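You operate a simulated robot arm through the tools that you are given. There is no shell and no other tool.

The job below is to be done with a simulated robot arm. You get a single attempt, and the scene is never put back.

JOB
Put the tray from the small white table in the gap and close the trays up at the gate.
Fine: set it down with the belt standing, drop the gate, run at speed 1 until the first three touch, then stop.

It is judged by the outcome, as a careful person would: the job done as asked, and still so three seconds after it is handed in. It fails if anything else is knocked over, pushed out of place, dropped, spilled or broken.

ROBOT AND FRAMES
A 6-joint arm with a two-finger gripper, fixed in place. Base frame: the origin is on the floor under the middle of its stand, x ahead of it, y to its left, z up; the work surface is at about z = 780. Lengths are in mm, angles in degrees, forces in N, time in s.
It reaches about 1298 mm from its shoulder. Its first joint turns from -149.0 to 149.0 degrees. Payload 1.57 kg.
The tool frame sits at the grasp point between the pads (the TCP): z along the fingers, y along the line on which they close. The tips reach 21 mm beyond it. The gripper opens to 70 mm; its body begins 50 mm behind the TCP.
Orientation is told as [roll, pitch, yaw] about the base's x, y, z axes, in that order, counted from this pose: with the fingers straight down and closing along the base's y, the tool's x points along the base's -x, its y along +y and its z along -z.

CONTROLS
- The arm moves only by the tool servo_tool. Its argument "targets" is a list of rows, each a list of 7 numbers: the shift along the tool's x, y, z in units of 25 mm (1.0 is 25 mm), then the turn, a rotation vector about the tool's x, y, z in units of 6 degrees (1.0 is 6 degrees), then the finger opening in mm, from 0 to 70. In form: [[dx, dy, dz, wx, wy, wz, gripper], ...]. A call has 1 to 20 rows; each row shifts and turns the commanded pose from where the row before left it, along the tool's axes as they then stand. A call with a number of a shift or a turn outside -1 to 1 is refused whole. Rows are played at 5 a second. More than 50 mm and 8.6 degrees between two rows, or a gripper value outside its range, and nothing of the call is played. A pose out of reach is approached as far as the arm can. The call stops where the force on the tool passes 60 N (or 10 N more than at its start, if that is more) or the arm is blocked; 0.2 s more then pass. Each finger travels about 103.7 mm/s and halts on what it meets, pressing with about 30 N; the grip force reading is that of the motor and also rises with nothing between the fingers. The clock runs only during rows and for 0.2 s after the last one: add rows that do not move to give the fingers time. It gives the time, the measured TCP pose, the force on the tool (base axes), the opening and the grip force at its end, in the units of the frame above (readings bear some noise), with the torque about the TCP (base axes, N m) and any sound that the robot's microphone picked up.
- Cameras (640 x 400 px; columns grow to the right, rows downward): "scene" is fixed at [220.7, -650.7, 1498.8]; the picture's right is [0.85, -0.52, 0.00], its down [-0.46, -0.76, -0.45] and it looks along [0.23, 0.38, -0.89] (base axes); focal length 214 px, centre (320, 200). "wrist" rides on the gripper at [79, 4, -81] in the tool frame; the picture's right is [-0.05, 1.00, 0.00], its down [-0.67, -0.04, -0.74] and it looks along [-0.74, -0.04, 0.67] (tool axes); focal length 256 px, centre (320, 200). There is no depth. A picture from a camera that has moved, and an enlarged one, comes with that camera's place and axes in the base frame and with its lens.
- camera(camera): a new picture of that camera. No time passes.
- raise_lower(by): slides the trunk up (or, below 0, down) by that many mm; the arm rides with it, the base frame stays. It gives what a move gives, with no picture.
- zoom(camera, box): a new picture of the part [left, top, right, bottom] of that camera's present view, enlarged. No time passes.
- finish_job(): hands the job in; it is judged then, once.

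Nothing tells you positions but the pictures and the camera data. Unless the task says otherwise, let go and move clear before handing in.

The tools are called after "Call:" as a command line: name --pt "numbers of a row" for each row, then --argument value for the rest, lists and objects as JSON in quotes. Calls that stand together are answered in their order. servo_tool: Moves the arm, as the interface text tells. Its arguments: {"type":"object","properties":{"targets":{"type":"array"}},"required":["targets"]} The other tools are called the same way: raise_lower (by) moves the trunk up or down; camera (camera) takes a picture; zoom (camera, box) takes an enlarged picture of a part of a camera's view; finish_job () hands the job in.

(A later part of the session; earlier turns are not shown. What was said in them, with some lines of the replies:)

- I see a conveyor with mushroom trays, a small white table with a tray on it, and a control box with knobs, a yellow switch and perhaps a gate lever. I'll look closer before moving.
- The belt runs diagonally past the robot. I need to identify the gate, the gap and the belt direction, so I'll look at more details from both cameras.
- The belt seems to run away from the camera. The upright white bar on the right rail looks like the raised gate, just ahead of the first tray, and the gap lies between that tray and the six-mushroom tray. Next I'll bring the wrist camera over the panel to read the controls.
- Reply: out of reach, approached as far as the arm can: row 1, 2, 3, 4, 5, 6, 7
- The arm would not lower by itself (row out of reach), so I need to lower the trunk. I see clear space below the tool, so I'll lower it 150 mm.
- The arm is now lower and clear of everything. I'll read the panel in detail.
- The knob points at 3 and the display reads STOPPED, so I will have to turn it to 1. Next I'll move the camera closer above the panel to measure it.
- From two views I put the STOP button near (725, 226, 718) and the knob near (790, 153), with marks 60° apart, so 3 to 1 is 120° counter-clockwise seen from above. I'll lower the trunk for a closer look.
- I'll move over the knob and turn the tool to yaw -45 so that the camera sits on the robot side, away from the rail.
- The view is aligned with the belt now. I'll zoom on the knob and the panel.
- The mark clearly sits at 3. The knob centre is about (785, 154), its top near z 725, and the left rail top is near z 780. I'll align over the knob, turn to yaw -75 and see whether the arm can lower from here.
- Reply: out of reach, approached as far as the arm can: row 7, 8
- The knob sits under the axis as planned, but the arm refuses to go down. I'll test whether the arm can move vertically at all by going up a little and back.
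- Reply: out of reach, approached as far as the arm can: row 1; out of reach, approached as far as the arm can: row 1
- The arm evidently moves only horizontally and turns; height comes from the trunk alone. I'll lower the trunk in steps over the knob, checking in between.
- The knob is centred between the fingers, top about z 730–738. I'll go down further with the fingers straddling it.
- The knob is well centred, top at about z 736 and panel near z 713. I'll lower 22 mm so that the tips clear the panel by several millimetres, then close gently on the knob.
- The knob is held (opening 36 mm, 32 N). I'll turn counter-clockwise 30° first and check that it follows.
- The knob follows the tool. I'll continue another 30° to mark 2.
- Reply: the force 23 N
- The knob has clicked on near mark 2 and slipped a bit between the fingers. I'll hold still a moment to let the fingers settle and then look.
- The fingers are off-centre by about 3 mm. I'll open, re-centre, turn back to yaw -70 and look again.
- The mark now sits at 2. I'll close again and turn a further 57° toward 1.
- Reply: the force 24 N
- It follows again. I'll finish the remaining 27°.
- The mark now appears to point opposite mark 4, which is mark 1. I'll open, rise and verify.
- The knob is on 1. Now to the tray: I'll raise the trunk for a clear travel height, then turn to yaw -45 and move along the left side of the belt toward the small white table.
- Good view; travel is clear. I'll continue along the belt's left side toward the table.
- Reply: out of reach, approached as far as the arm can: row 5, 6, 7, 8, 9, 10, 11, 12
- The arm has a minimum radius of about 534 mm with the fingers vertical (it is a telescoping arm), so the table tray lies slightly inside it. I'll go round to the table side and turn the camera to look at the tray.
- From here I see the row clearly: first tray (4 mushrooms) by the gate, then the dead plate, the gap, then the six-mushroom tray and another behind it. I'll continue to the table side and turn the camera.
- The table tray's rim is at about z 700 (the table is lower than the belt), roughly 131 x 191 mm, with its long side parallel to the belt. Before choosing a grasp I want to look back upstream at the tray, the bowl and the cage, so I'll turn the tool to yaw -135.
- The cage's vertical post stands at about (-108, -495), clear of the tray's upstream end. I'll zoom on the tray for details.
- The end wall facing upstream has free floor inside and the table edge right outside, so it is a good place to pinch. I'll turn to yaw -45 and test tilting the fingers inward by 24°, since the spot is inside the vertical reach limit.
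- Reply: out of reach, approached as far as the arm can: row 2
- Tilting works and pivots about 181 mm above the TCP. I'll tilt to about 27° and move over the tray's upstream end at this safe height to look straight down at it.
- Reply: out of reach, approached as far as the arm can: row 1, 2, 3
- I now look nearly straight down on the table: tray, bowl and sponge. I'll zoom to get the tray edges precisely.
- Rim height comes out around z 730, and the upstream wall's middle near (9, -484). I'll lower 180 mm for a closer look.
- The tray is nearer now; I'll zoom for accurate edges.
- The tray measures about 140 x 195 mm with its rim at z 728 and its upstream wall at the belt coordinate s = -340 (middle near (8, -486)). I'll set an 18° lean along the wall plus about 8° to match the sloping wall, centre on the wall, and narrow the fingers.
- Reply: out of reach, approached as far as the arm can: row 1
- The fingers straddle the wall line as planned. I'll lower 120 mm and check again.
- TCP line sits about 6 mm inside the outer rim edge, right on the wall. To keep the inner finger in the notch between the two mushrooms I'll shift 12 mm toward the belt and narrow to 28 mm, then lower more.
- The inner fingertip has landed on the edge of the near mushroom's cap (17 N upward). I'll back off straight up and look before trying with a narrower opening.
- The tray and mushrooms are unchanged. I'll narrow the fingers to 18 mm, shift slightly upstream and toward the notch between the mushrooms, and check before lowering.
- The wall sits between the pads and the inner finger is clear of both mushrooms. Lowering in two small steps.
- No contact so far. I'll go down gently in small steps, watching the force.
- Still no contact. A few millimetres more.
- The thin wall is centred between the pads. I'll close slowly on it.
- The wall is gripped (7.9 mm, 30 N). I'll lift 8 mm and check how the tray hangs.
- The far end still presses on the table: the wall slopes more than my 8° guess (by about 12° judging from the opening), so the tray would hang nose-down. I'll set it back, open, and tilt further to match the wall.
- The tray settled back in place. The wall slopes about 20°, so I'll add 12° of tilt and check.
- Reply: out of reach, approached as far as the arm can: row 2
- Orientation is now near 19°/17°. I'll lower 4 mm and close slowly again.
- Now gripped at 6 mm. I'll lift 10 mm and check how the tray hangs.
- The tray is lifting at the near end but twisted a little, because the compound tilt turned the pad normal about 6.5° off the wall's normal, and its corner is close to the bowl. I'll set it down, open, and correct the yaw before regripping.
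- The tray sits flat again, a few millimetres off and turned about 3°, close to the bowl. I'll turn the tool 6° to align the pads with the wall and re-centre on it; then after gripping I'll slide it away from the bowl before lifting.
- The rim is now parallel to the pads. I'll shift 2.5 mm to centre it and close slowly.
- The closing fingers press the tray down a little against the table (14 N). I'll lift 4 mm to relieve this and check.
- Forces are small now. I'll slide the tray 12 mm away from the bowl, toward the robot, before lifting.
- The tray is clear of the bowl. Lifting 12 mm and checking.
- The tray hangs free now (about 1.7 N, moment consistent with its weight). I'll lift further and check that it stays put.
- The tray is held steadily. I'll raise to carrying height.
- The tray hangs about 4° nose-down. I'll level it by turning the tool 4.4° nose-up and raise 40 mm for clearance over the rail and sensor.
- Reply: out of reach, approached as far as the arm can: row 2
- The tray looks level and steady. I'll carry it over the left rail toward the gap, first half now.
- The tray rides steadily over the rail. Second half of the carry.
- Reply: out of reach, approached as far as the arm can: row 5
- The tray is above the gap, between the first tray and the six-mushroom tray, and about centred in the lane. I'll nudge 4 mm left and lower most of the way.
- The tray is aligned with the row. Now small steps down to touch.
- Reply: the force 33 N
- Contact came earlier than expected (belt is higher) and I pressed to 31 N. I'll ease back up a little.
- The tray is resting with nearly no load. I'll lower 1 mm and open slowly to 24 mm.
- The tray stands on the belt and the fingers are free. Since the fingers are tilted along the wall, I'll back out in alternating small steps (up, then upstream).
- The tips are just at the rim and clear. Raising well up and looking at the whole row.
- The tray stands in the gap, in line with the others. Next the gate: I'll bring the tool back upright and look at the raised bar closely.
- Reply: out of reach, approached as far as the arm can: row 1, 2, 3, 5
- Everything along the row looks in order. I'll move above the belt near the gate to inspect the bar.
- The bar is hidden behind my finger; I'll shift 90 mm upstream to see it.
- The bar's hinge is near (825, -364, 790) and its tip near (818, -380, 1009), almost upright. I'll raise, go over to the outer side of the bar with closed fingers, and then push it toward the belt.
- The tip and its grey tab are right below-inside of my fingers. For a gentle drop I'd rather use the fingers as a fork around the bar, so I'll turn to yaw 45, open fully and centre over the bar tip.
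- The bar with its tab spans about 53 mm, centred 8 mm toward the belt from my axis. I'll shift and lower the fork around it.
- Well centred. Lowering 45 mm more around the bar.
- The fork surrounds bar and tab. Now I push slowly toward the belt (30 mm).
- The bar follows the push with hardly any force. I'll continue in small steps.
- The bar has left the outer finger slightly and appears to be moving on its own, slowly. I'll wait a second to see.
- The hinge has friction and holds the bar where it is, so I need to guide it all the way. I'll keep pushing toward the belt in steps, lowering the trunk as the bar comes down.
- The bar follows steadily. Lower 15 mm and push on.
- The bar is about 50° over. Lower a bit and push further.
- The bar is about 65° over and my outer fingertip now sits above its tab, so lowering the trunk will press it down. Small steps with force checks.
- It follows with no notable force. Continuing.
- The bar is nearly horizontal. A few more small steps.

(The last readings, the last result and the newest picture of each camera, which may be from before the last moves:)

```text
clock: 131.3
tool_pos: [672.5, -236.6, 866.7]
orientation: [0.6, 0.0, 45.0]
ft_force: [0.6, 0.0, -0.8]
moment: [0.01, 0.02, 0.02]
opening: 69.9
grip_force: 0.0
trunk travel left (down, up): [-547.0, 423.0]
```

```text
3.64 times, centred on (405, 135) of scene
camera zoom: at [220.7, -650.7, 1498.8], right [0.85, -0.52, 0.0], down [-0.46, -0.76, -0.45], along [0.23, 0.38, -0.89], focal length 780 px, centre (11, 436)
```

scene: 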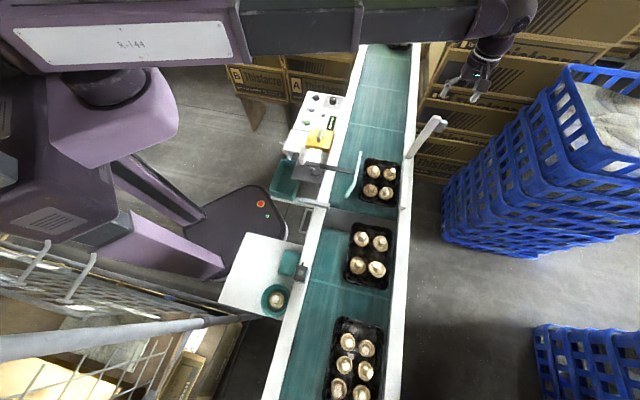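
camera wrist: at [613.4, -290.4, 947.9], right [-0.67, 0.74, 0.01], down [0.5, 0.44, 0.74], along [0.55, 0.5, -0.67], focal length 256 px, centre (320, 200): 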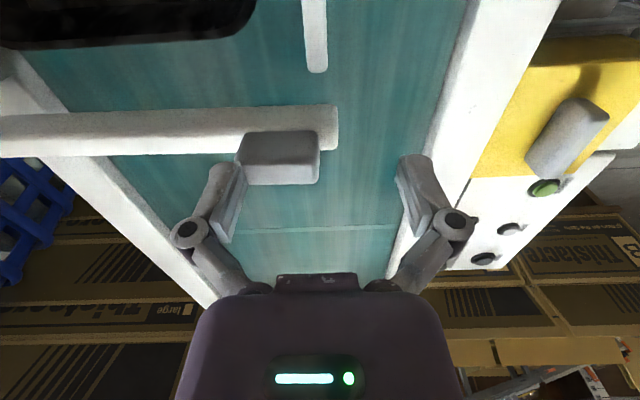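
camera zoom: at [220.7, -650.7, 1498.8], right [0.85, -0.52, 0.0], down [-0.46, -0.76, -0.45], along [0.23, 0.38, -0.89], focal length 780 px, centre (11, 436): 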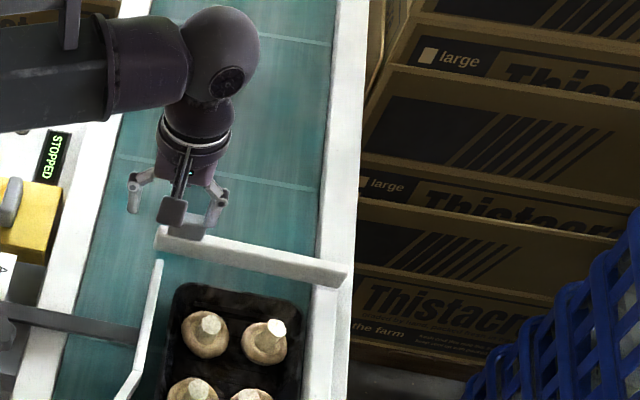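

Still following. Continuing down.

Call:
raise_lower --by -10

Call:
raise_lower --by -8

Call:
camera --camera "wrist"

Call:
zoom --camera "scene" --box '[355, 80, 455, 190]'

```text
clock: 131.9
tool_pos: [672.8, -237.3, 856.9]
orientation: [0.3, -0.2, 45.0]
ft_force: [8.8, -5.3, 19.5]
moment: [-0.53, -0.56, 0.06]
opening: 70.5
grip_force: 0.6
trunk travel left (down, up): [-537.0, 433.0]
```

```text
clock: 132.3
tool_pos: [674.8, -240.8, 852.6]
orientation: [-0.3, 0.0, 45.0]
ft_force: [9.2, -12.5, 37.0]
moment: [-0.85, -0.84, 0.12]
opening: 70.6
grip_force: 0.0
trunk travel left (down, up): [-533.0, 437.0]
stopped: the force on the tool passed its limit at 74 N (the readings are from after the stop); the commanded pose is now the measured one
```

```text
taken
camera wrist: at [615.8, -293.2, 935.2], right [-0.67, 0.74, -0.01], down [0.49, 0.45, 0.75], along [0.56, 0.5, -0.67], focal length 256 px, centre (320, 200)
```

wrist: 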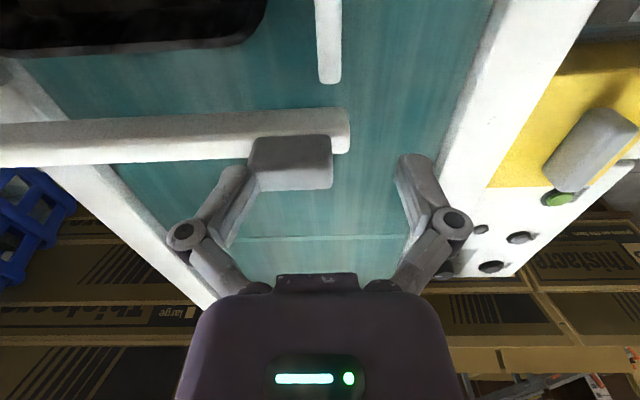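

```text
3.64 times, centred on (405, 135) of scene
camera zoom: at [220.7, -650.7, 1498.8], right [0.85, -0.52, 0.0], down [-0.46, -0.76, -0.45], along [0.23, 0.38, -0.89], focal length 780 px, centre (11, 436)
```

zoom: 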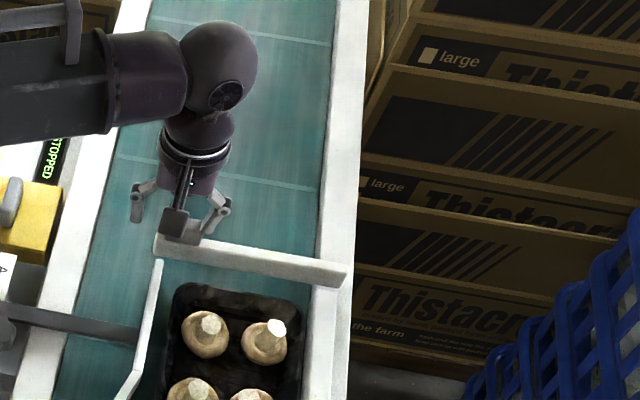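

The force rose sharply: the bar is at its lower stop. I'll back off upward at once.

Call:
raise_lower --by 15

Call:
camera --camera "wrist"

Call:
zoom --camera "scene" --box '[355, 80, 455, 190]'

```text
clock: 133.0
tool_pos: [675.8, -237.7, 867.0]
orientation: [0.0, -0.1, 45.1]
ft_force: [0.5, 0.3, -0.5]
moment: [0.01, 0.05, -0.01]
opening: 69.9
grip_force: 0.1
trunk travel left (down, up): [-548.0, 422.0]
```

```text
taken
camera wrist: at [615.8, -291.6, 948.5], right [-0.67, 0.74, 0.0], down [0.49, 0.45, 0.75], along [0.55, 0.5, -0.67], focal length 256 px, centre (320, 200)
```

wrist: 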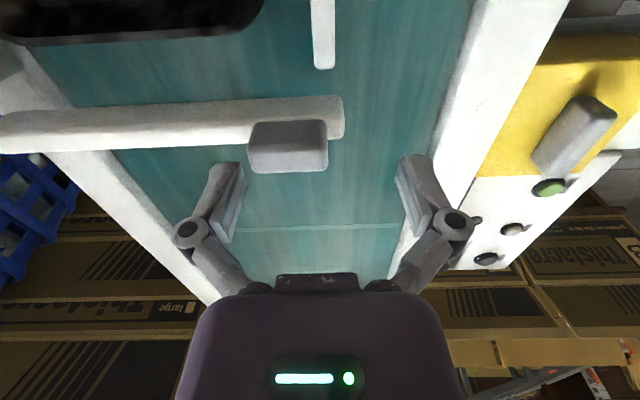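

```text
3.64 times, centred on (405, 135) of scene
camera zoom: at [220.7, -650.7, 1498.8], right [0.85, -0.52, 0.0], down [-0.46, -0.76, -0.45], along [0.23, 0.38, -0.89], focal length 780 px, centre (11, 436)
```

zoom: 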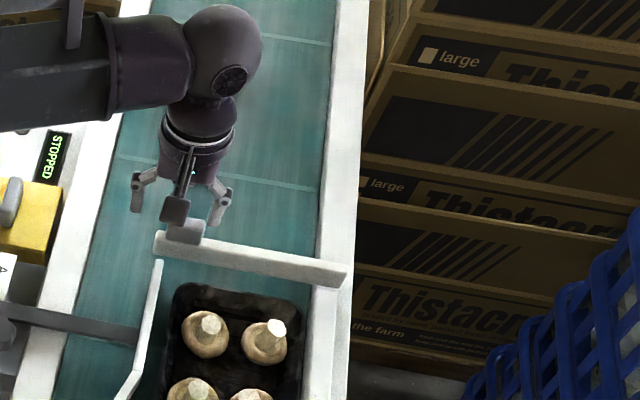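

The gate lies across the belt in front of the first tray. I'll raise, turn back to yaw -45 with closed fingers, and move over to the panel's START button.

Call:
raise_lower --by 120

Call:
servo_tool --pt "0 0 0 0 0 1 50" --pt "0 0 0 0 0 1 30" --pt "0 0 0 0 0 1 10" --pt "0 0 0 0 0 1 0" --pt "0 0 0 0 0 1 0" --pt "0 0 0 0 0 1 0" --pt "0 0 0 0 0 1 0" --pt "0 0 0 0 0 1 0" --pt "0 0 0 0 0 1 0" --pt "0 0 0 0 0 1 0" --pt "0 0 0 0 0 1 0" --pt "0 0 0 0 0 1 0" --pt "0 0 0 0 0 1 0" --pt "0 0 0 0 0 1 0" --pt "0 0 0 0 0 1 0"

Call:
servo_tool --pt "0.973 0.59 0 0 0 0 0" --pt "0.973 0.59 0 0 0 0 0" --pt "0.973 0.59 0 0 0 0 0" --pt "0.973 0.59 0 0 0 0 0" --pt "0.973 0.59 0 0 0 0 0" --pt "0.973 0.59 0 0 0 0 0" --pt "0.973 0.59 0 0 0 0 0" --pt "0.973 0.59 0 0 0 0 0" --pt "0.973 0.59 0 0 0 0 0" --pt "0.973 0.59 0 0 0 0 0" --pt "0.973 0.59 0 0 0 0 0" --pt "0.973 0.59 0 0 0 0 0"

Call:
camera --camera "wrist"

Call:
camera --camera "scene"

```text
clock: 134.5
tool_pos: [675.3, -238.6, 987.8]
orientation: [-0.1, -0.1, 45.0]
ft_force: [0.4, -0.1, 0.6]
moment: [-0.01, 0.01, 0.0]
opening: 70.0
grip_force: 0.1
trunk travel left (down, up): [-668.0, 302.0]
```

```text
clock: 137.7
tool_pos: [675.5, -239.8, 987.2]
orientation: [0.1, -0.1, -45.1]
ft_force: [-0.4, -0.3, 0.3]
moment: [-0.01, 0.0, -0.02]
opening: 0.0
grip_force: 28.5
trunk travel left (down, up): [-668.0, 302.0]
```

```text
clock: 140.3
tool_pos: [594.7, 94.4, 988.0]
orientation: [0.1, -0.1, -45.0]
ft_force: [-0.4, 0.9, 0.0]
moment: [0.02, 0.01, -0.02]
opening: 0.0
grip_force: 28.6
trunk travel left (down, up): [-668.0, 302.0]
```

```text
taken
camera wrist: at [541.2, 153.2, 1069.0], right [0.74, 0.67, 0.0], down [0.44, -0.5, 0.75], along [0.5, -0.55, -0.67], focal length 256 px, centre (320, 200)
```

wrist: 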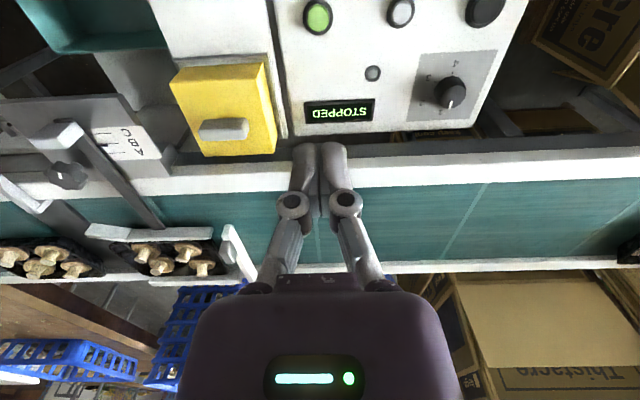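

```text
taken
```

scene: 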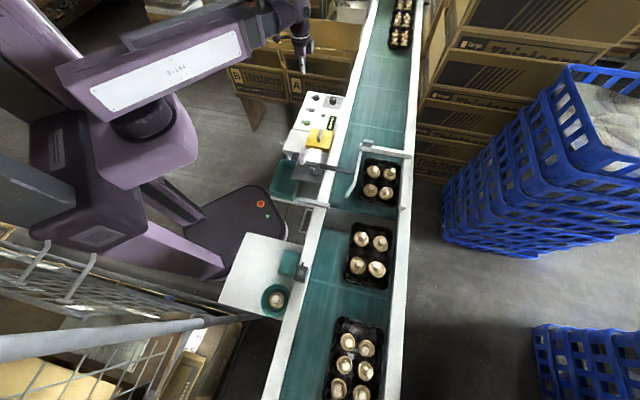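

The START button is right under the tool axis (view matches within ~3 mm). All trays and the gate look right. I'll lower closer to verify.

Call:
raise_lower --by -170

Call:
camera --camera "wrist"

Call:
zoom --camera "wrist" --box '[200, 40, 480, 220]'

```text
clock: 142.2
tool_pos: [595.4, 93.6, 817.3]
orientation: [0.1, 0.0, -45.0]
ft_force: [-0.8, -0.2, 0.9]
moment: [-0.03, 0.01, 0.04]
opening: 0.1
grip_force: 29.1
trunk travel left (down, up): [-498.0, 472.0]
```

```text
taken
camera wrist: at [541.5, 152.5, 899.0], right [0.74, 0.67, 0.0], down [0.44, -0.5, 0.75], along [0.5, -0.55, -0.67], focal length 256 px, centre (320, 200)
```

wrist: 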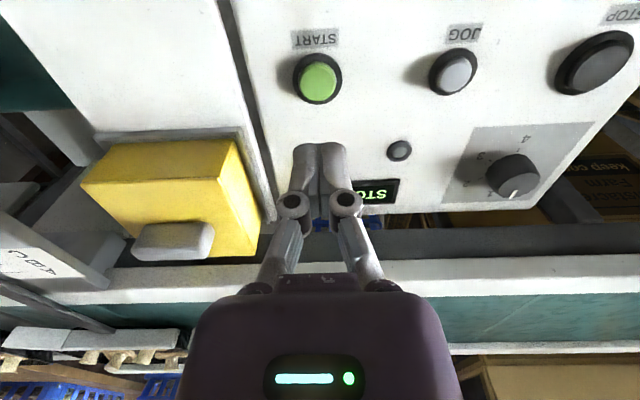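

```text
2.22 times, centred on (340, 130) of wrist
camera zoom: at [541.5, 152.5, 899.0], right [0.74, 0.67, 0.0], down [0.44, -0.5, 0.75], along [0.5, -0.55, -0.67], focal length 569 px, centre (276, 356)
```

zoom: 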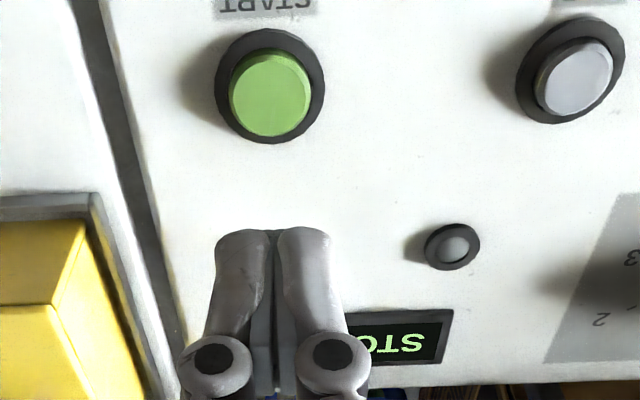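

The button cap is aligned (centre ~2 mm off, corrected). I'll lower to just above START.

Call:
servo_tool --pt "0 -0.07 0 0 0 0 0" --pt "0 0 0 0 0 0 0"

Call:
raise_lower --by -70

Call:
camera --camera "wrist"

Call:
zoom --camera "scene" --box '[285, 75, 355, 135]'

```text
clock: 142.8
tool_pos: [593.5, 92.6, 817.4]
orientation: [0.1, -0.1, -45.0]
ft_force: [0.6, -0.4, -0.2]
moment: [-0.03, 0.0, -0.03]
opening: 0.0
grip_force: 28.7
trunk travel left (down, up): [-498.0, 472.0]
```

```text
clock: 143.9
tool_pos: [593.4, 92.5, 747.7]
orientation: [0.0, -0.1, -45.0]
ft_force: [-0.8, 0.7, 0.2]
moment: [0.0, 0.0, 0.01]
opening: 0.1
grip_force: 28.2
trunk travel left (down, up): [-428.0, 542.0]
```

```text
taken
camera wrist: at [540.3, 151.5, 829.0], right [0.74, 0.67, 0.0], down [0.44, -0.5, 0.75], along [0.5, -0.55, -0.67], focal length 256 px, centre (320, 200)
```

wrist: 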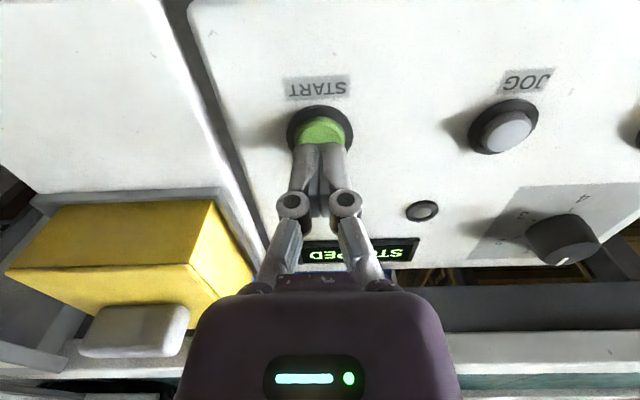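

```text
6.67 times, centred on (320, 105) of scene
camera zoom: at [220.7, -650.7, 1498.8], right [0.85, -0.52, 0.0], down [-0.46, -0.76, -0.45], along [0.23, 0.38, -0.89], focal length 1430 px, centre (320, 833)
```

zoom: 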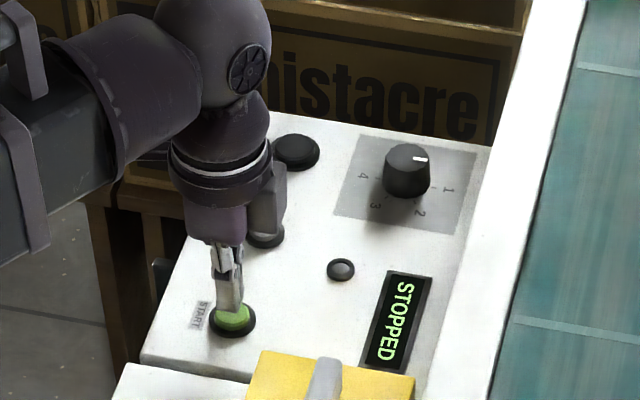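

The closed fingertips are right over START. Pressing in small steps.

Call:
raise_lower --by -9

Call:
zoom --camera "scene" --box '[285, 75, 355, 135]'

```text
clock: 144.4
tool_pos: [594.4, 91.6, 738.0]
orientation: [0.1, -0.1, -44.9]
ft_force: [0.8, -0.4, 1.1]
moment: [-0.01, 0.01, 0.04]
opening: 5.9
grip_force: 28.5
trunk travel left (down, up): [-419.0, 551.0]
```

```text
6.67 times, centred on (320, 105) of scene
camera zoom: at [220.7, -650.7, 1498.8], right [0.85, -0.52, 0.0], down [-0.46, -0.76, -0.45], along [0.23, 0.38, -0.89], focal length 1430 px, centre (320, 833)
```

zoom: 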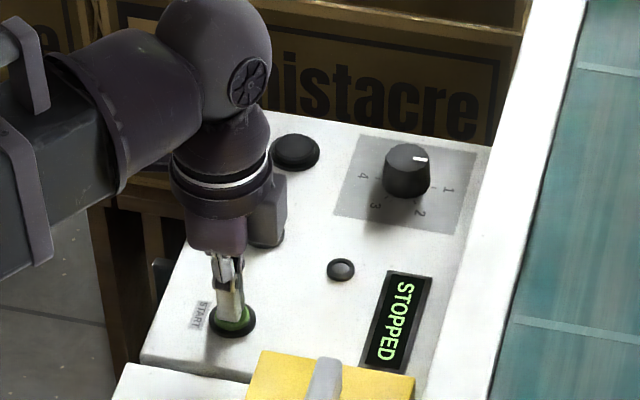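

Call:
raise_lower --by -4

Call:
zoom --camera "scene" --box '[285, 75, 355, 135]'

Call:
camera --camera "wrist"

```text
clock: 145.0
tool_pos: [593.8, 92.4, 732.6]
orientation: [0.0, -0.1, -45.0]
ft_force: [0.8, 0.3, 3.3]
moment: [-0.01, -0.02, 0.01]
opening: 6.0
grip_force: 28.8
trunk travel left (down, up): [-415.0, 555.0]
heard: click
```

```text
6.67 times, centred on (320, 105) of scene
camera zoom: at [220.7, -650.7, 1498.8], right [0.85, -0.52, 0.0], down [-0.46, -0.76, -0.45], along [0.23, 0.38, -0.89], focal length 1430 px, centre (320, 833)
```

zoom: 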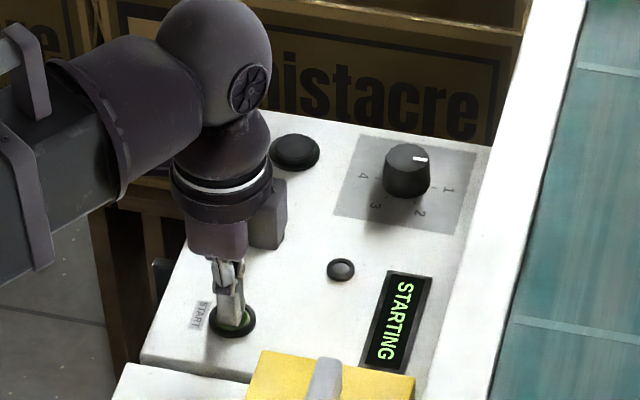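

```text
taken
camera wrist: at [540.2, 151.5, 816.1], right [0.74, 0.67, 0.0], down [0.44, -0.5, 0.75], along [0.5, -0.55, -0.67], focal length 256 px, centre (320, 200)
```

wrist: 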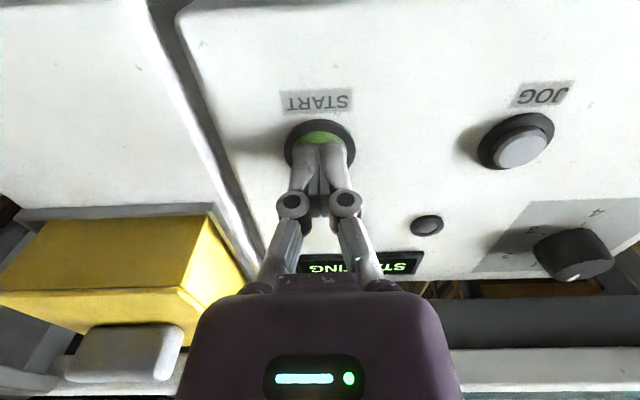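

A click, and the display reads STARTING. I'll raise and move over to the STOP button, checking the belt on the way.

Call:
raise_lower --by 24

Call:
camera --camera "scene"

Call:
zoom --camera "scene" --box '[285, 75, 355, 135]'

```text
clock: 145.7
tool_pos: [593.2, 91.7, 757.9]
orientation: [0.1, -0.1, -44.9]
ft_force: [-1.4, 0.1, -0.1]
moment: [-0.01, 0.0, -0.03]
opening: 0.0
grip_force: 29.1
trunk travel left (down, up): [-439.0, 531.0]
```

```text
taken
```

scene: 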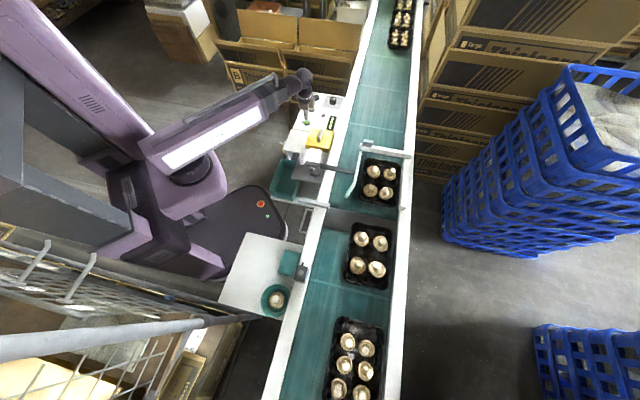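

```text
6.67 times, centred on (320, 105) of scene
camera zoom: at [220.7, -650.7, 1498.8], right [0.85, -0.52, 0.0], down [-0.46, -0.76, -0.45], along [0.23, 0.38, -0.89], focal length 1430 px, centre (320, 833)
```

zoom: 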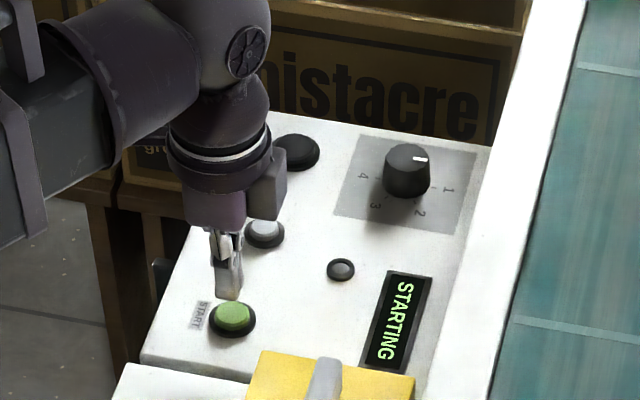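

It's still starting and the belt has not moved yet. Moving over to STOP.

Call:
servo_tool --pt "0 0.945 0 0 0 0 0" --pt "0 0.945 0 0 0 0 0" --pt "0 0.945 0 0 0 0 0" --pt "0 0.945 0 0 0 0 0" --pt "0 0.945 0 0 0 0 0" --pt "0 0.945 0 0 0 0 0" --pt "0 0.945 0 0 0 0 0" --pt "0 0.945 0 0 0 0 0"

Call:
camera --camera "wrist"

Call:
camera --camera "scene"

Call:
zoom --camera "scene" --box '[285, 75, 355, 135]'

```text
clock: 147.5
tool_pos: [728.7, 225.5, 758.0]
orientation: [0.1, -0.2, -45.0]
ft_force: [0.1, 0.2, -0.4]
moment: [0.01, 0.01, -0.02]
opening: 0.0
grip_force: 28.7
trunk travel left (down, up): [-439.0, 531.0]
```

```text
taken
camera wrist: at [676.1, 284.8, 839.9], right [0.74, 0.67, 0.0], down [0.44, -0.5, 0.75], along [0.5, -0.55, -0.67], focal length 256 px, centre (320, 200)
```

wrist: 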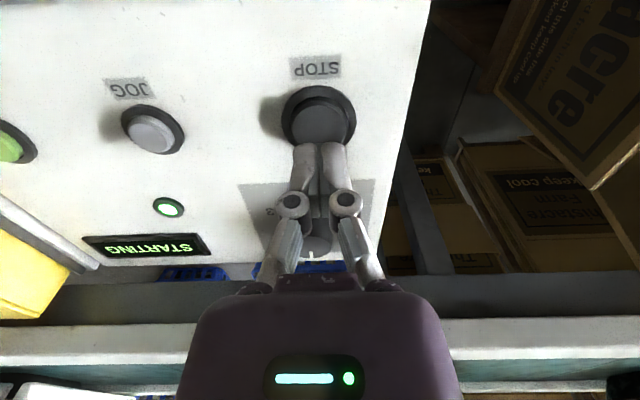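

```text
taken
```

scene: 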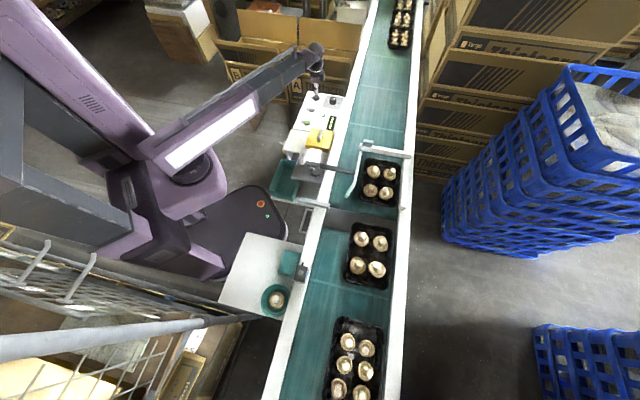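

```text
6.67 times, centred on (320, 105) of scene
camera zoom: at [220.7, -650.7, 1498.8], right [0.85, -0.52, 0.0], down [-0.46, -0.76, -0.45], along [0.23, 0.38, -0.89], focal length 1430 px, centre (320, 833)
```

zoom: 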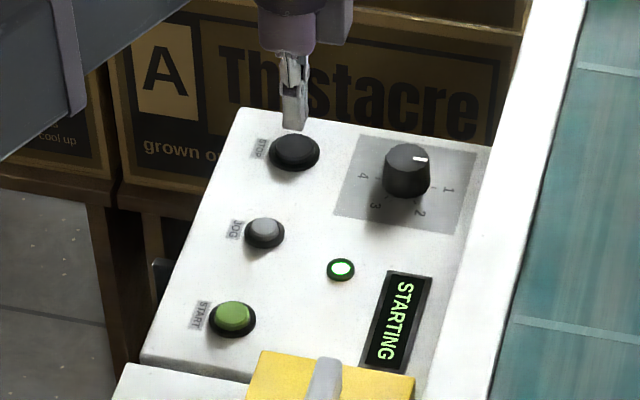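

Still STARTING with the lamp lit. STOP is about 4 mm off the axis; I'll correct and hover closer above it.

Call:
servo_tool --pt "0.16 0 0 0 0 0 0"

Call:
raise_lower --by -13

Call:
camera --camera "wrist"

Call:
camera --camera "scene"

Call:
zoom --camera "scene" --box '[285, 75, 355, 135]'

```text
clock: 147.9
tool_pos: [725.2, 227.9, 758.4]
orientation: [0.2, -0.2, -45.0]
ft_force: [-0.2, -0.2, 0.4]
moment: [-0.02, 0.0, -0.04]
opening: 0.0
grip_force: 28.3
trunk travel left (down, up): [-439.0, 531.0]
```

```text
clock: 148.5
tool_pos: [725.6, 228.3, 745.4]
orientation: [0.1, -0.2, -45.0]
ft_force: [-0.1, -0.4, 0.0]
moment: [0.0, 0.02, -0.02]
opening: 0.0
grip_force: 28.7
trunk travel left (down, up): [-426.0, 544.0]
```

```text
taken
camera wrist: at [672.3, 287.2, 826.9], right [0.74, 0.67, 0.0], down [0.44, -0.5, 0.75], along [0.5, -0.55, -0.67], focal length 256 px, centre (320, 200)
```

wrist: 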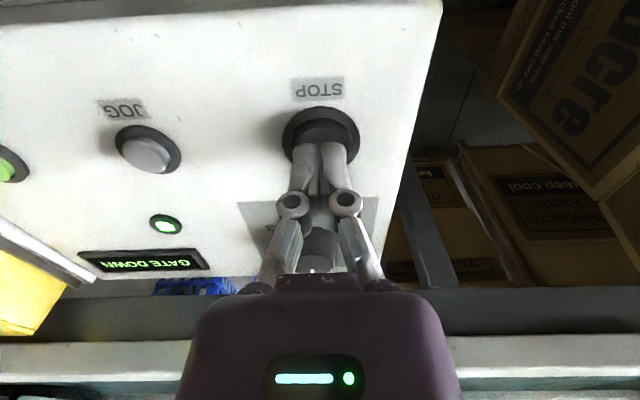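

```text
taken
```

scene: 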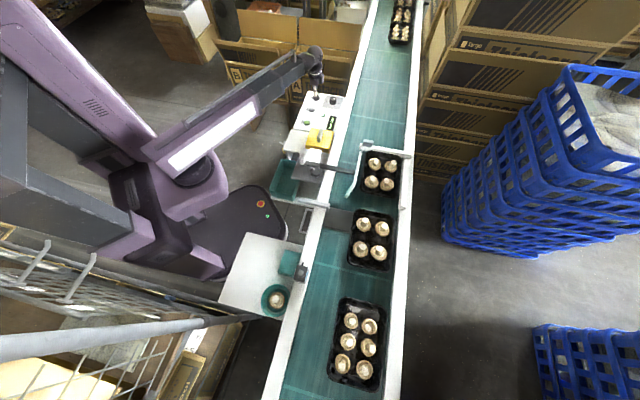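

```text
6.67 times, centred on (320, 105) of scene
camera zoom: at [220.7, -650.7, 1498.8], right [0.85, -0.52, 0.0], down [-0.46, -0.76, -0.45], along [0.23, 0.38, -0.89], focal length 1430 px, centre (320, 833)
```

zoom: 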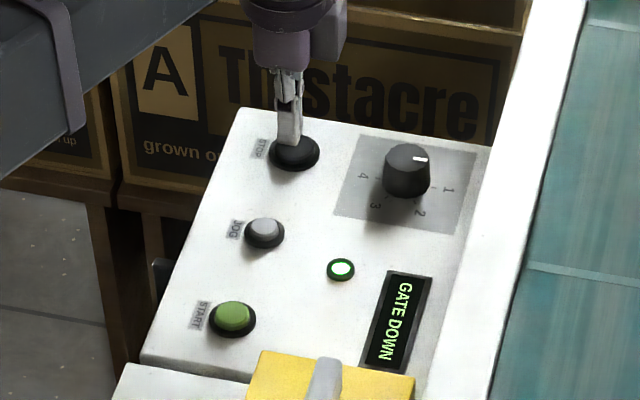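

The belt is running (display GATE DOWN) and the trays are advancing. I'll hold above STOP and watch.

Call:
servo_tool --pt "0 0 0 0 0 0 0"

Call:
zoom --camera "scene" --box '[320, 130, 430, 400]'

```text
clock: 148.9
tool_pos: [725.6, 228.5, 745.3]
orientation: [0.2, -0.2, -45.1]
ft_force: [0.6, -0.6, 0.1]
moment: [0.03, 0.03, 0.04]
opening: 0.0
grip_force: 28.3
trunk travel left (down, up): [-426.0, 544.0]
```

```text
1.48 times, centred on (375, 265) of scene
camera zoom: at [220.7, -650.7, 1498.8], right [0.85, -0.52, 0.0], down [-0.46, -0.76, -0.45], along [0.23, 0.38, -0.89], focal length 318 px, centre (238, 104)
```

zoom: 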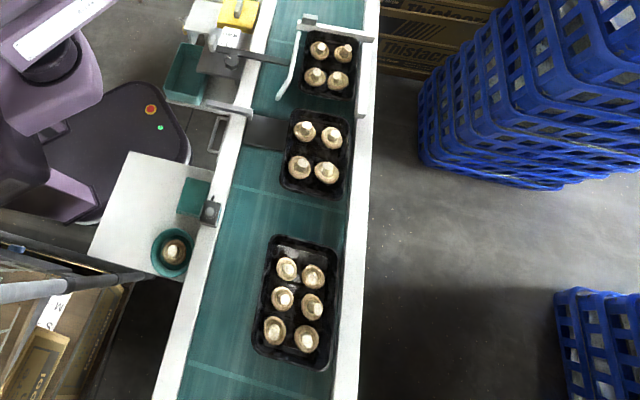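

The first tray is at the gate, about 36 mm to the second, and about 83 mm more for the third; belt speed is roughly 60 mm/s. I'll wait one second and look again.

Call:
servo_tool --pt "0 0 0 0 0 0 0" --pt "0 0 0 0 0 0 0" --pt "0 0 0 0 0 0 0" --pt "0 0 0 0 0 0 0"

Call:
zoom --camera "scene" --box '[330, 130, 430, 330]'

```text
clock: 149.9
tool_pos: [725.0, 228.3, 744.8]
orientation: [0.2, 0.0, -45.0]
ft_force: [0.8, 0.3, 0.3]
moment: [-0.01, 0.02, 0.01]
opening: 0.0
grip_force: 28.9
trunk travel left (down, up): [-426.0, 544.0]
```

```text
2.00 times, centred on (380, 230) of scene
camera zoom: at [220.7, -650.7, 1498.8], right [0.85, -0.52, 0.0], down [-0.46, -0.76, -0.45], along [0.23, 0.38, -0.89], focal length 429 px, centre (200, 140)
```

zoom: 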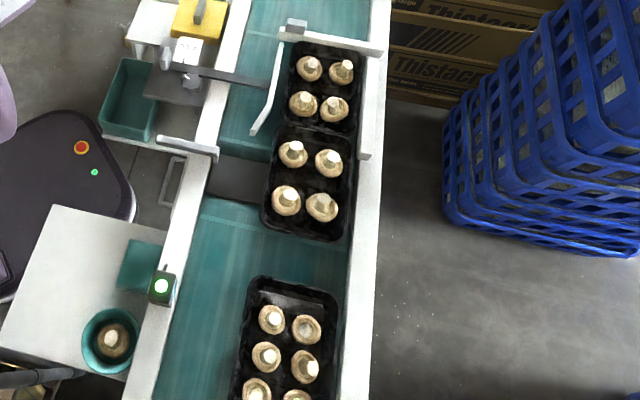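

The second tray now touches the first; the third has about 65 mm to go (≈1.1 s). Waiting 0.8 s.

Call:
servo_tool --pt "0 0 0 0 0 0 0" --pt "0 0 0 0 0 0 0" --pt "0 0 0 0 0 0 0"

Call:
zoom --camera "scene" --box '[330, 130, 430, 330]'

```text
clock: 150.7
tool_pos: [726.0, 228.6, 745.1]
orientation: [0.1, -0.2, -45.0]
ft_force: [-0.1, -0.9, 0.9]
moment: [0.01, 0.0, 0.01]
opening: 0.0
grip_force: 28.7
trunk travel left (down, up): [-426.0, 544.0]
```

```text
2.00 times, centred on (380, 230) of scene
camera zoom: at [220.7, -650.7, 1498.8], right [0.85, -0.52, 0.0], down [-0.46, -0.76, -0.45], along [0.23, 0.38, -0.89], focal length 429 px, centre (200, 140)
```

zoom: 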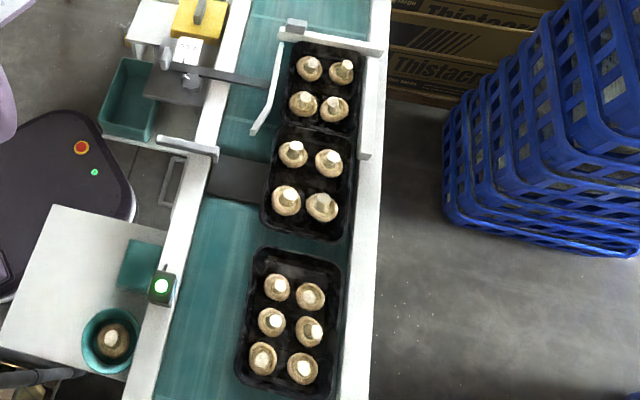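

About 15 mm left. One more short hold, then I check and press STOP.

Call:
servo_tool --pt "0 0 0 0 0 0 0"

Call:
zoom --camera "scene" --box '[330, 130, 430, 330]'

Call:
zoom --camera "scene" --box '[345, 225, 405, 275]'

```text
clock: 151.1
tool_pos: [725.6, 227.9, 745.6]
orientation: [0.1, -0.1, -44.9]
ft_force: [-0.4, 0.4, 0.7]
moment: [0.02, 0.03, 0.01]
opening: 0.1
grip_force: 28.2
trunk travel left (down, up): [-426.0, 544.0]
```

```text
2.00 times, centred on (380, 230) of scene
camera zoom: at [220.7, -650.7, 1498.8], right [0.85, -0.52, 0.0], down [-0.46, -0.76, -0.45], along [0.23, 0.38, -0.89], focal length 429 px, centre (200, 140)
```

zoom: 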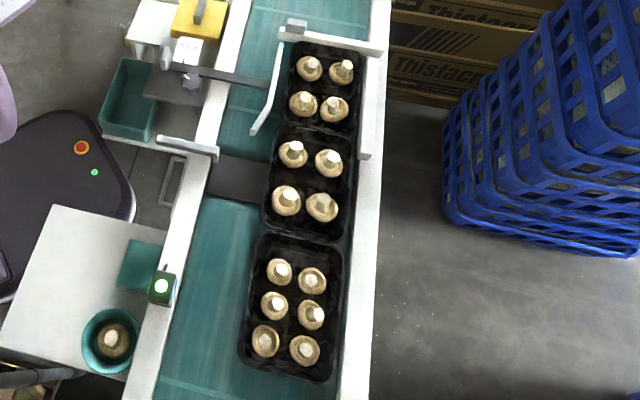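

```text
8.00 times, centred on (375, 250) of scene
camera zoom: at [220.7, -650.7, 1498.8], right [0.85, -0.52, 0.0], down [-0.46, -0.76, -0.45], along [0.23, 0.38, -0.89], focal length 1716 px, centre (-120, -200)
```

zoom: 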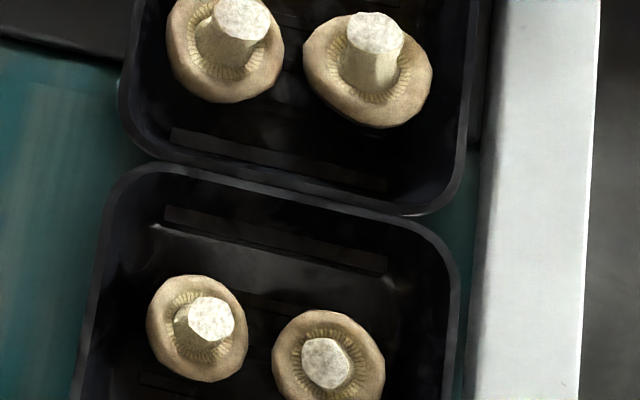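

All three trays touch now at the gate. Pressing STOP.

Call:
raise_lower --by -14

Call:
zoom --camera "scene" --box '[285, 75, 355, 135]'

```text
clock: 151.7
tool_pos: [726.5, 228.5, 732.6]
orientation: [0.2, -0.1, -45.0]
ft_force: [3.3, 1.0, 11.9]
moment: [0.03, -0.02, 0.0]
opening: 6.0
grip_force: 29.1
trunk travel left (down, up): [-412.0, 558.0]
heard: click
```

```text
6.67 times, centred on (320, 105) of scene
camera zoom: at [220.7, -650.7, 1498.8], right [0.85, -0.52, 0.0], down [-0.46, -0.76, -0.45], along [0.23, 0.38, -0.89], focal length 1430 px, centre (320, 833)
```

zoom: 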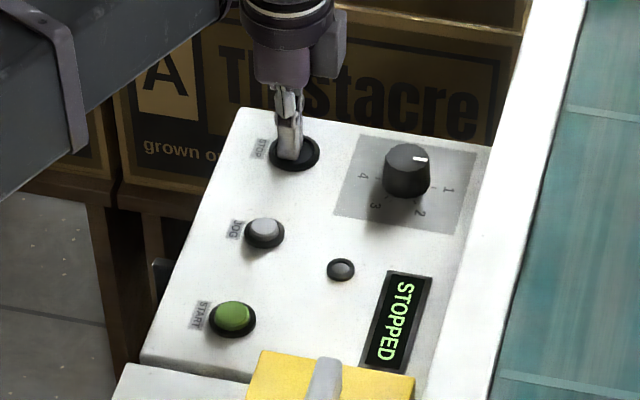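

A click, and the display reads STOPPED with the lamp off. I'll raise clear and check the whole scene.

Call:
raise_lower --by 30

Call:
raise_lower --by 200

Call:
camera --camera "scene"

Call:
zoom --camera "scene" --box '[330, 130, 430, 330]'

Call:
zoom --camera "scene" --box '[345, 185, 405, 235]'

Call:
zoom --camera "scene" --box '[345, 225, 405, 275]'

Call:
zoom --camera "scene" --box '[350, 130, 420, 190]'

Call:
zoom --camera "scene" --box '[200, 220, 320, 330]'

```text
clock: 152.5
tool_pos: [724.9, 228.0, 760.9]
orientation: [0.0, -0.1, -44.9]
ft_force: [0.6, -0.1, -0.9]
moment: [0.0, -0.01, -0.01]
opening: 0.1
grip_force: 28.4
trunk travel left (down, up): [-442.0, 528.0]
```

```text
clock: 154.6
tool_pos: [726.4, 227.5, 961.6]
orientation: [0.1, 0.0, -45.0]
ft_force: [-0.1, -0.1, 0.0]
moment: [-0.01, 0.01, -0.02]
opening: 0.0
grip_force: 28.2
trunk travel left (down, up): [-642.0, 328.0]
```

```text
taken
```

scene: 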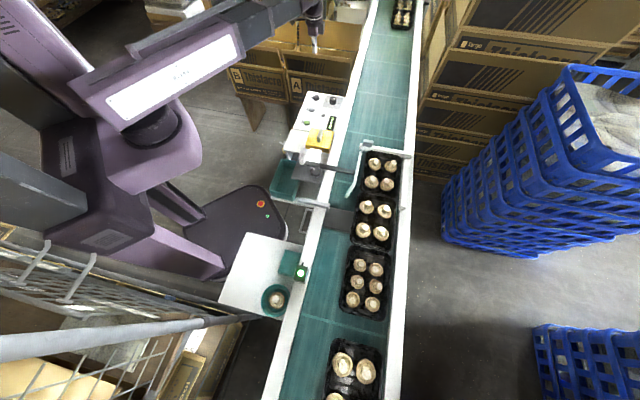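

```text
2.00 times, centred on (380, 230) of scene
camera zoom: at [220.7, -650.7, 1498.8], right [0.85, -0.52, 0.0], down [-0.46, -0.76, -0.45], along [0.23, 0.38, -0.89], focal length 429 px, centre (200, 140)
```

zoom: 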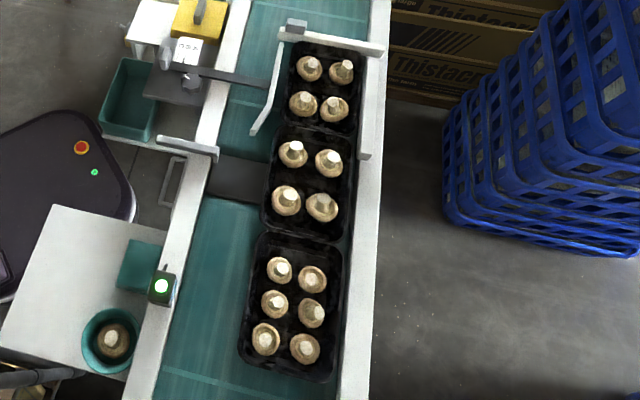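

```text
8.00 times, centred on (375, 210) of scene
camera zoom: at [220.7, -650.7, 1498.8], right [0.85, -0.52, 0.0], down [-0.46, -0.76, -0.45], along [0.23, 0.38, -0.89], focal length 1716 px, centre (-120, 120)
```

zoom: 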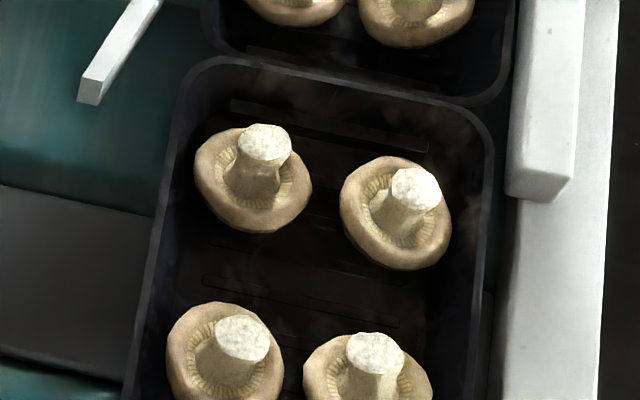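

```text
8.00 times, centred on (375, 250) of scene
camera zoom: at [220.7, -650.7, 1498.8], right [0.85, -0.52, 0.0], down [-0.46, -0.76, -0.45], along [0.23, 0.38, -0.89], focal length 1716 px, centre (-120, -200)
```

zoom: 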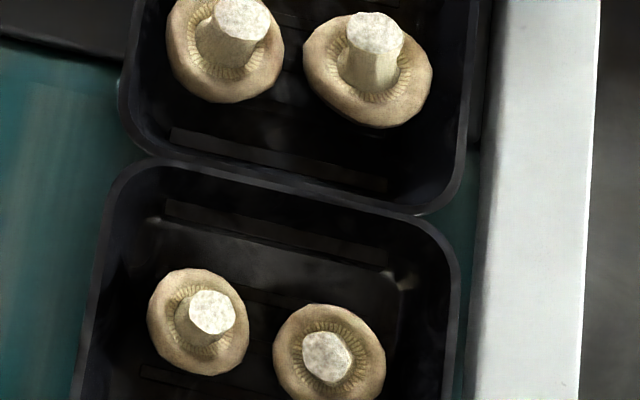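

```text
6.67 times, centred on (385, 160) of scene
camera zoom: at [220.7, -650.7, 1498.8], right [0.85, -0.52, 0.0], down [-0.46, -0.76, -0.45], along [0.23, 0.38, -0.89], focal length 1430 px, centre (-113, 467)
```

zoom: 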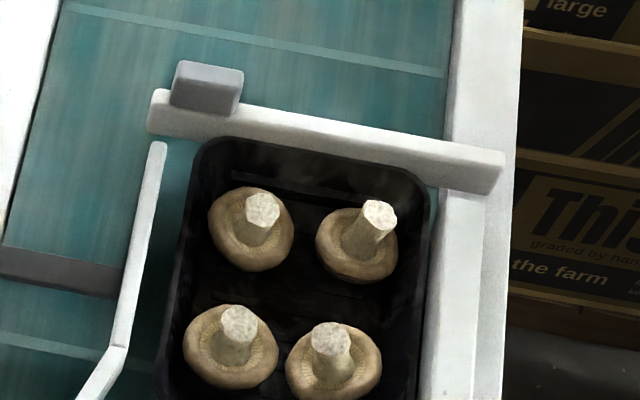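

```text
3.64 times, centred on (260, 275) of scene
camera zoom: at [220.7, -650.7, 1498.8], right [0.85, -0.52, 0.0], down [-0.46, -0.76, -0.45], along [0.23, 0.38, -0.89], focal length 780 px, centre (538, -73)
```

zoom: 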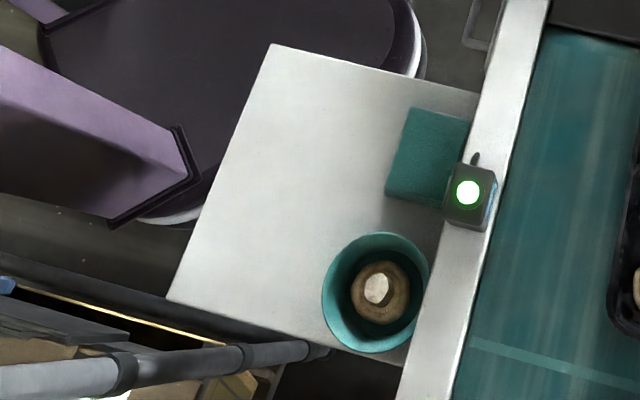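

The three front trays touch at the gate, STOPPED is displayed, and table, bowl and sponge are in place. I'll raise further, open the fingers and look toward the far end and the whole line once more before handing in.

Call:
raise_lower --by 150

Call:
servo_tool --pt "0 0 0 0 0 -1 40" --pt "0 0 0 0 0 -1 40" --pt "0 0 0 0 0 -1 40" --pt "0 0 0 0 0 -1 40" --pt "0 0 0 0 0 -1 40" --pt "0 0 0 0 0 -1 40" --pt "0 0 0 0 0 -1 40" --pt "0 0 0 0 0 -0.5 40"

Call:
camera --camera "wrist"

Call:
zoom --camera "wrist" --box '[380, 180, 640, 360]'

Call:
camera --camera "scene"

Call:
zoom --camera "scene" --box '[340, 0, 460, 100]'

```text
clock: 156.4
tool_pos: [724.8, 227.8, 1110.7]
orientation: [0.1, -0.1, -45.2]
ft_force: [1.1, 0.4, -1.2]
moment: [-0.01, 0.02, 0.0]
opening: 0.0
grip_force: 28.3
trunk travel left (down, up): [-792.0, 178.0]
```

```text
clock: 158.2
tool_pos: [726.0, 228.4, 1111.2]
orientation: [0.0, -0.1, 0.2]
ft_force: [0.1, 0.2, 0.2]
moment: [0.0, -0.02, -0.03]
opening: 39.9
grip_force: 0.0
trunk travel left (down, up): [-792.0, 178.0]
```

```text
taken
camera wrist: at [646.1, 232.3, 1192.8], right [0.05, 1.0, 0.0], down [0.66, -0.04, 0.75], along [0.75, -0.04, -0.67], focal length 256 px, centre (320, 200)
```

wrist: 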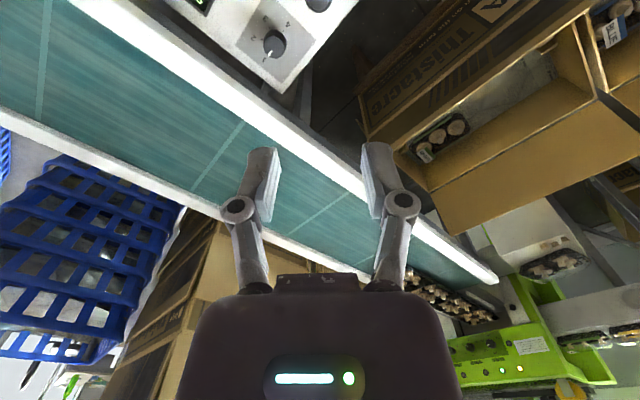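

```text
2.22 times, centred on (510, 270) of wrist
camera zoom: at [646.1, 232.3, 1192.8], right [0.05, 1.0, 0.0], down [0.66, -0.04, 0.75], along [0.75, -0.04, -0.67], focal length 569 px, centre (-102, 44)
```

zoom: 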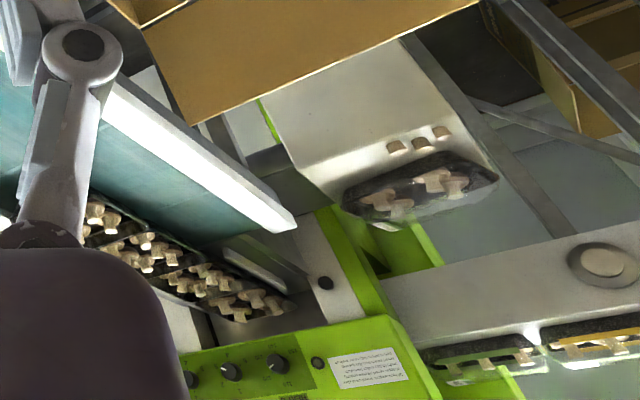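

```text
taken
```

scene: 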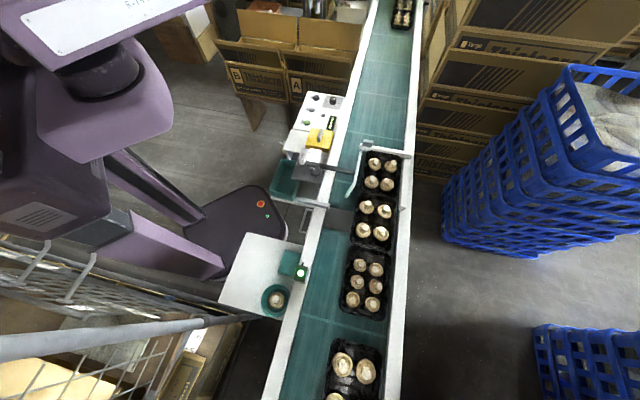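

```text
4.00 times, centred on (400, 50) of scene
camera zoom: at [220.7, -650.7, 1498.8], right [0.85, -0.52, 0.0], down [-0.46, -0.76, -0.45], along [0.23, 0.38, -0.89], focal length 858 px, centre (0, 800)
```

zoom: 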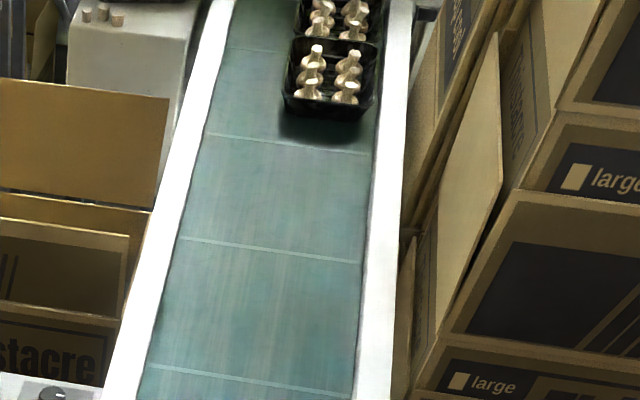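

The belt stands still, and the gate is down with the first three trays touching behind it. The far queue and the rest of the station are intact, and the arm is clear, so I'm handing the job in.

Call:
finish_job

```text
The job is handed in.
```

The tray from the small white table is in the gap, and the first three trays are closed up against the lowered gate. The belt is stopped and the job is handed in.

- **Tray:** I set it down between the first tray and the six-mushroom tray with the belt standing. All four mushrooms stayed in it.
- **Gate:** Its hinge holds wherever you leave it, so I guided it all the way down to its stop. I pressed too hard at the end (about 74 N) before the arm cut out. The bar looks fine and lies flat across the belt.
- **Belt:** The speed knob was on 3, so I turned it to 1 and it is still there. I ran the belt at speed 1 until the three trays touched, then stopped it. The display reads STOPPED.
- **Bowl:** Working the tray free nudged the bowl on the table by about 3–4 mm. It is still upright with its mushroom in it.
- **Other trays:** The ones further up and down the line moved along with the belt, as expected. The far queue still has its four trays.
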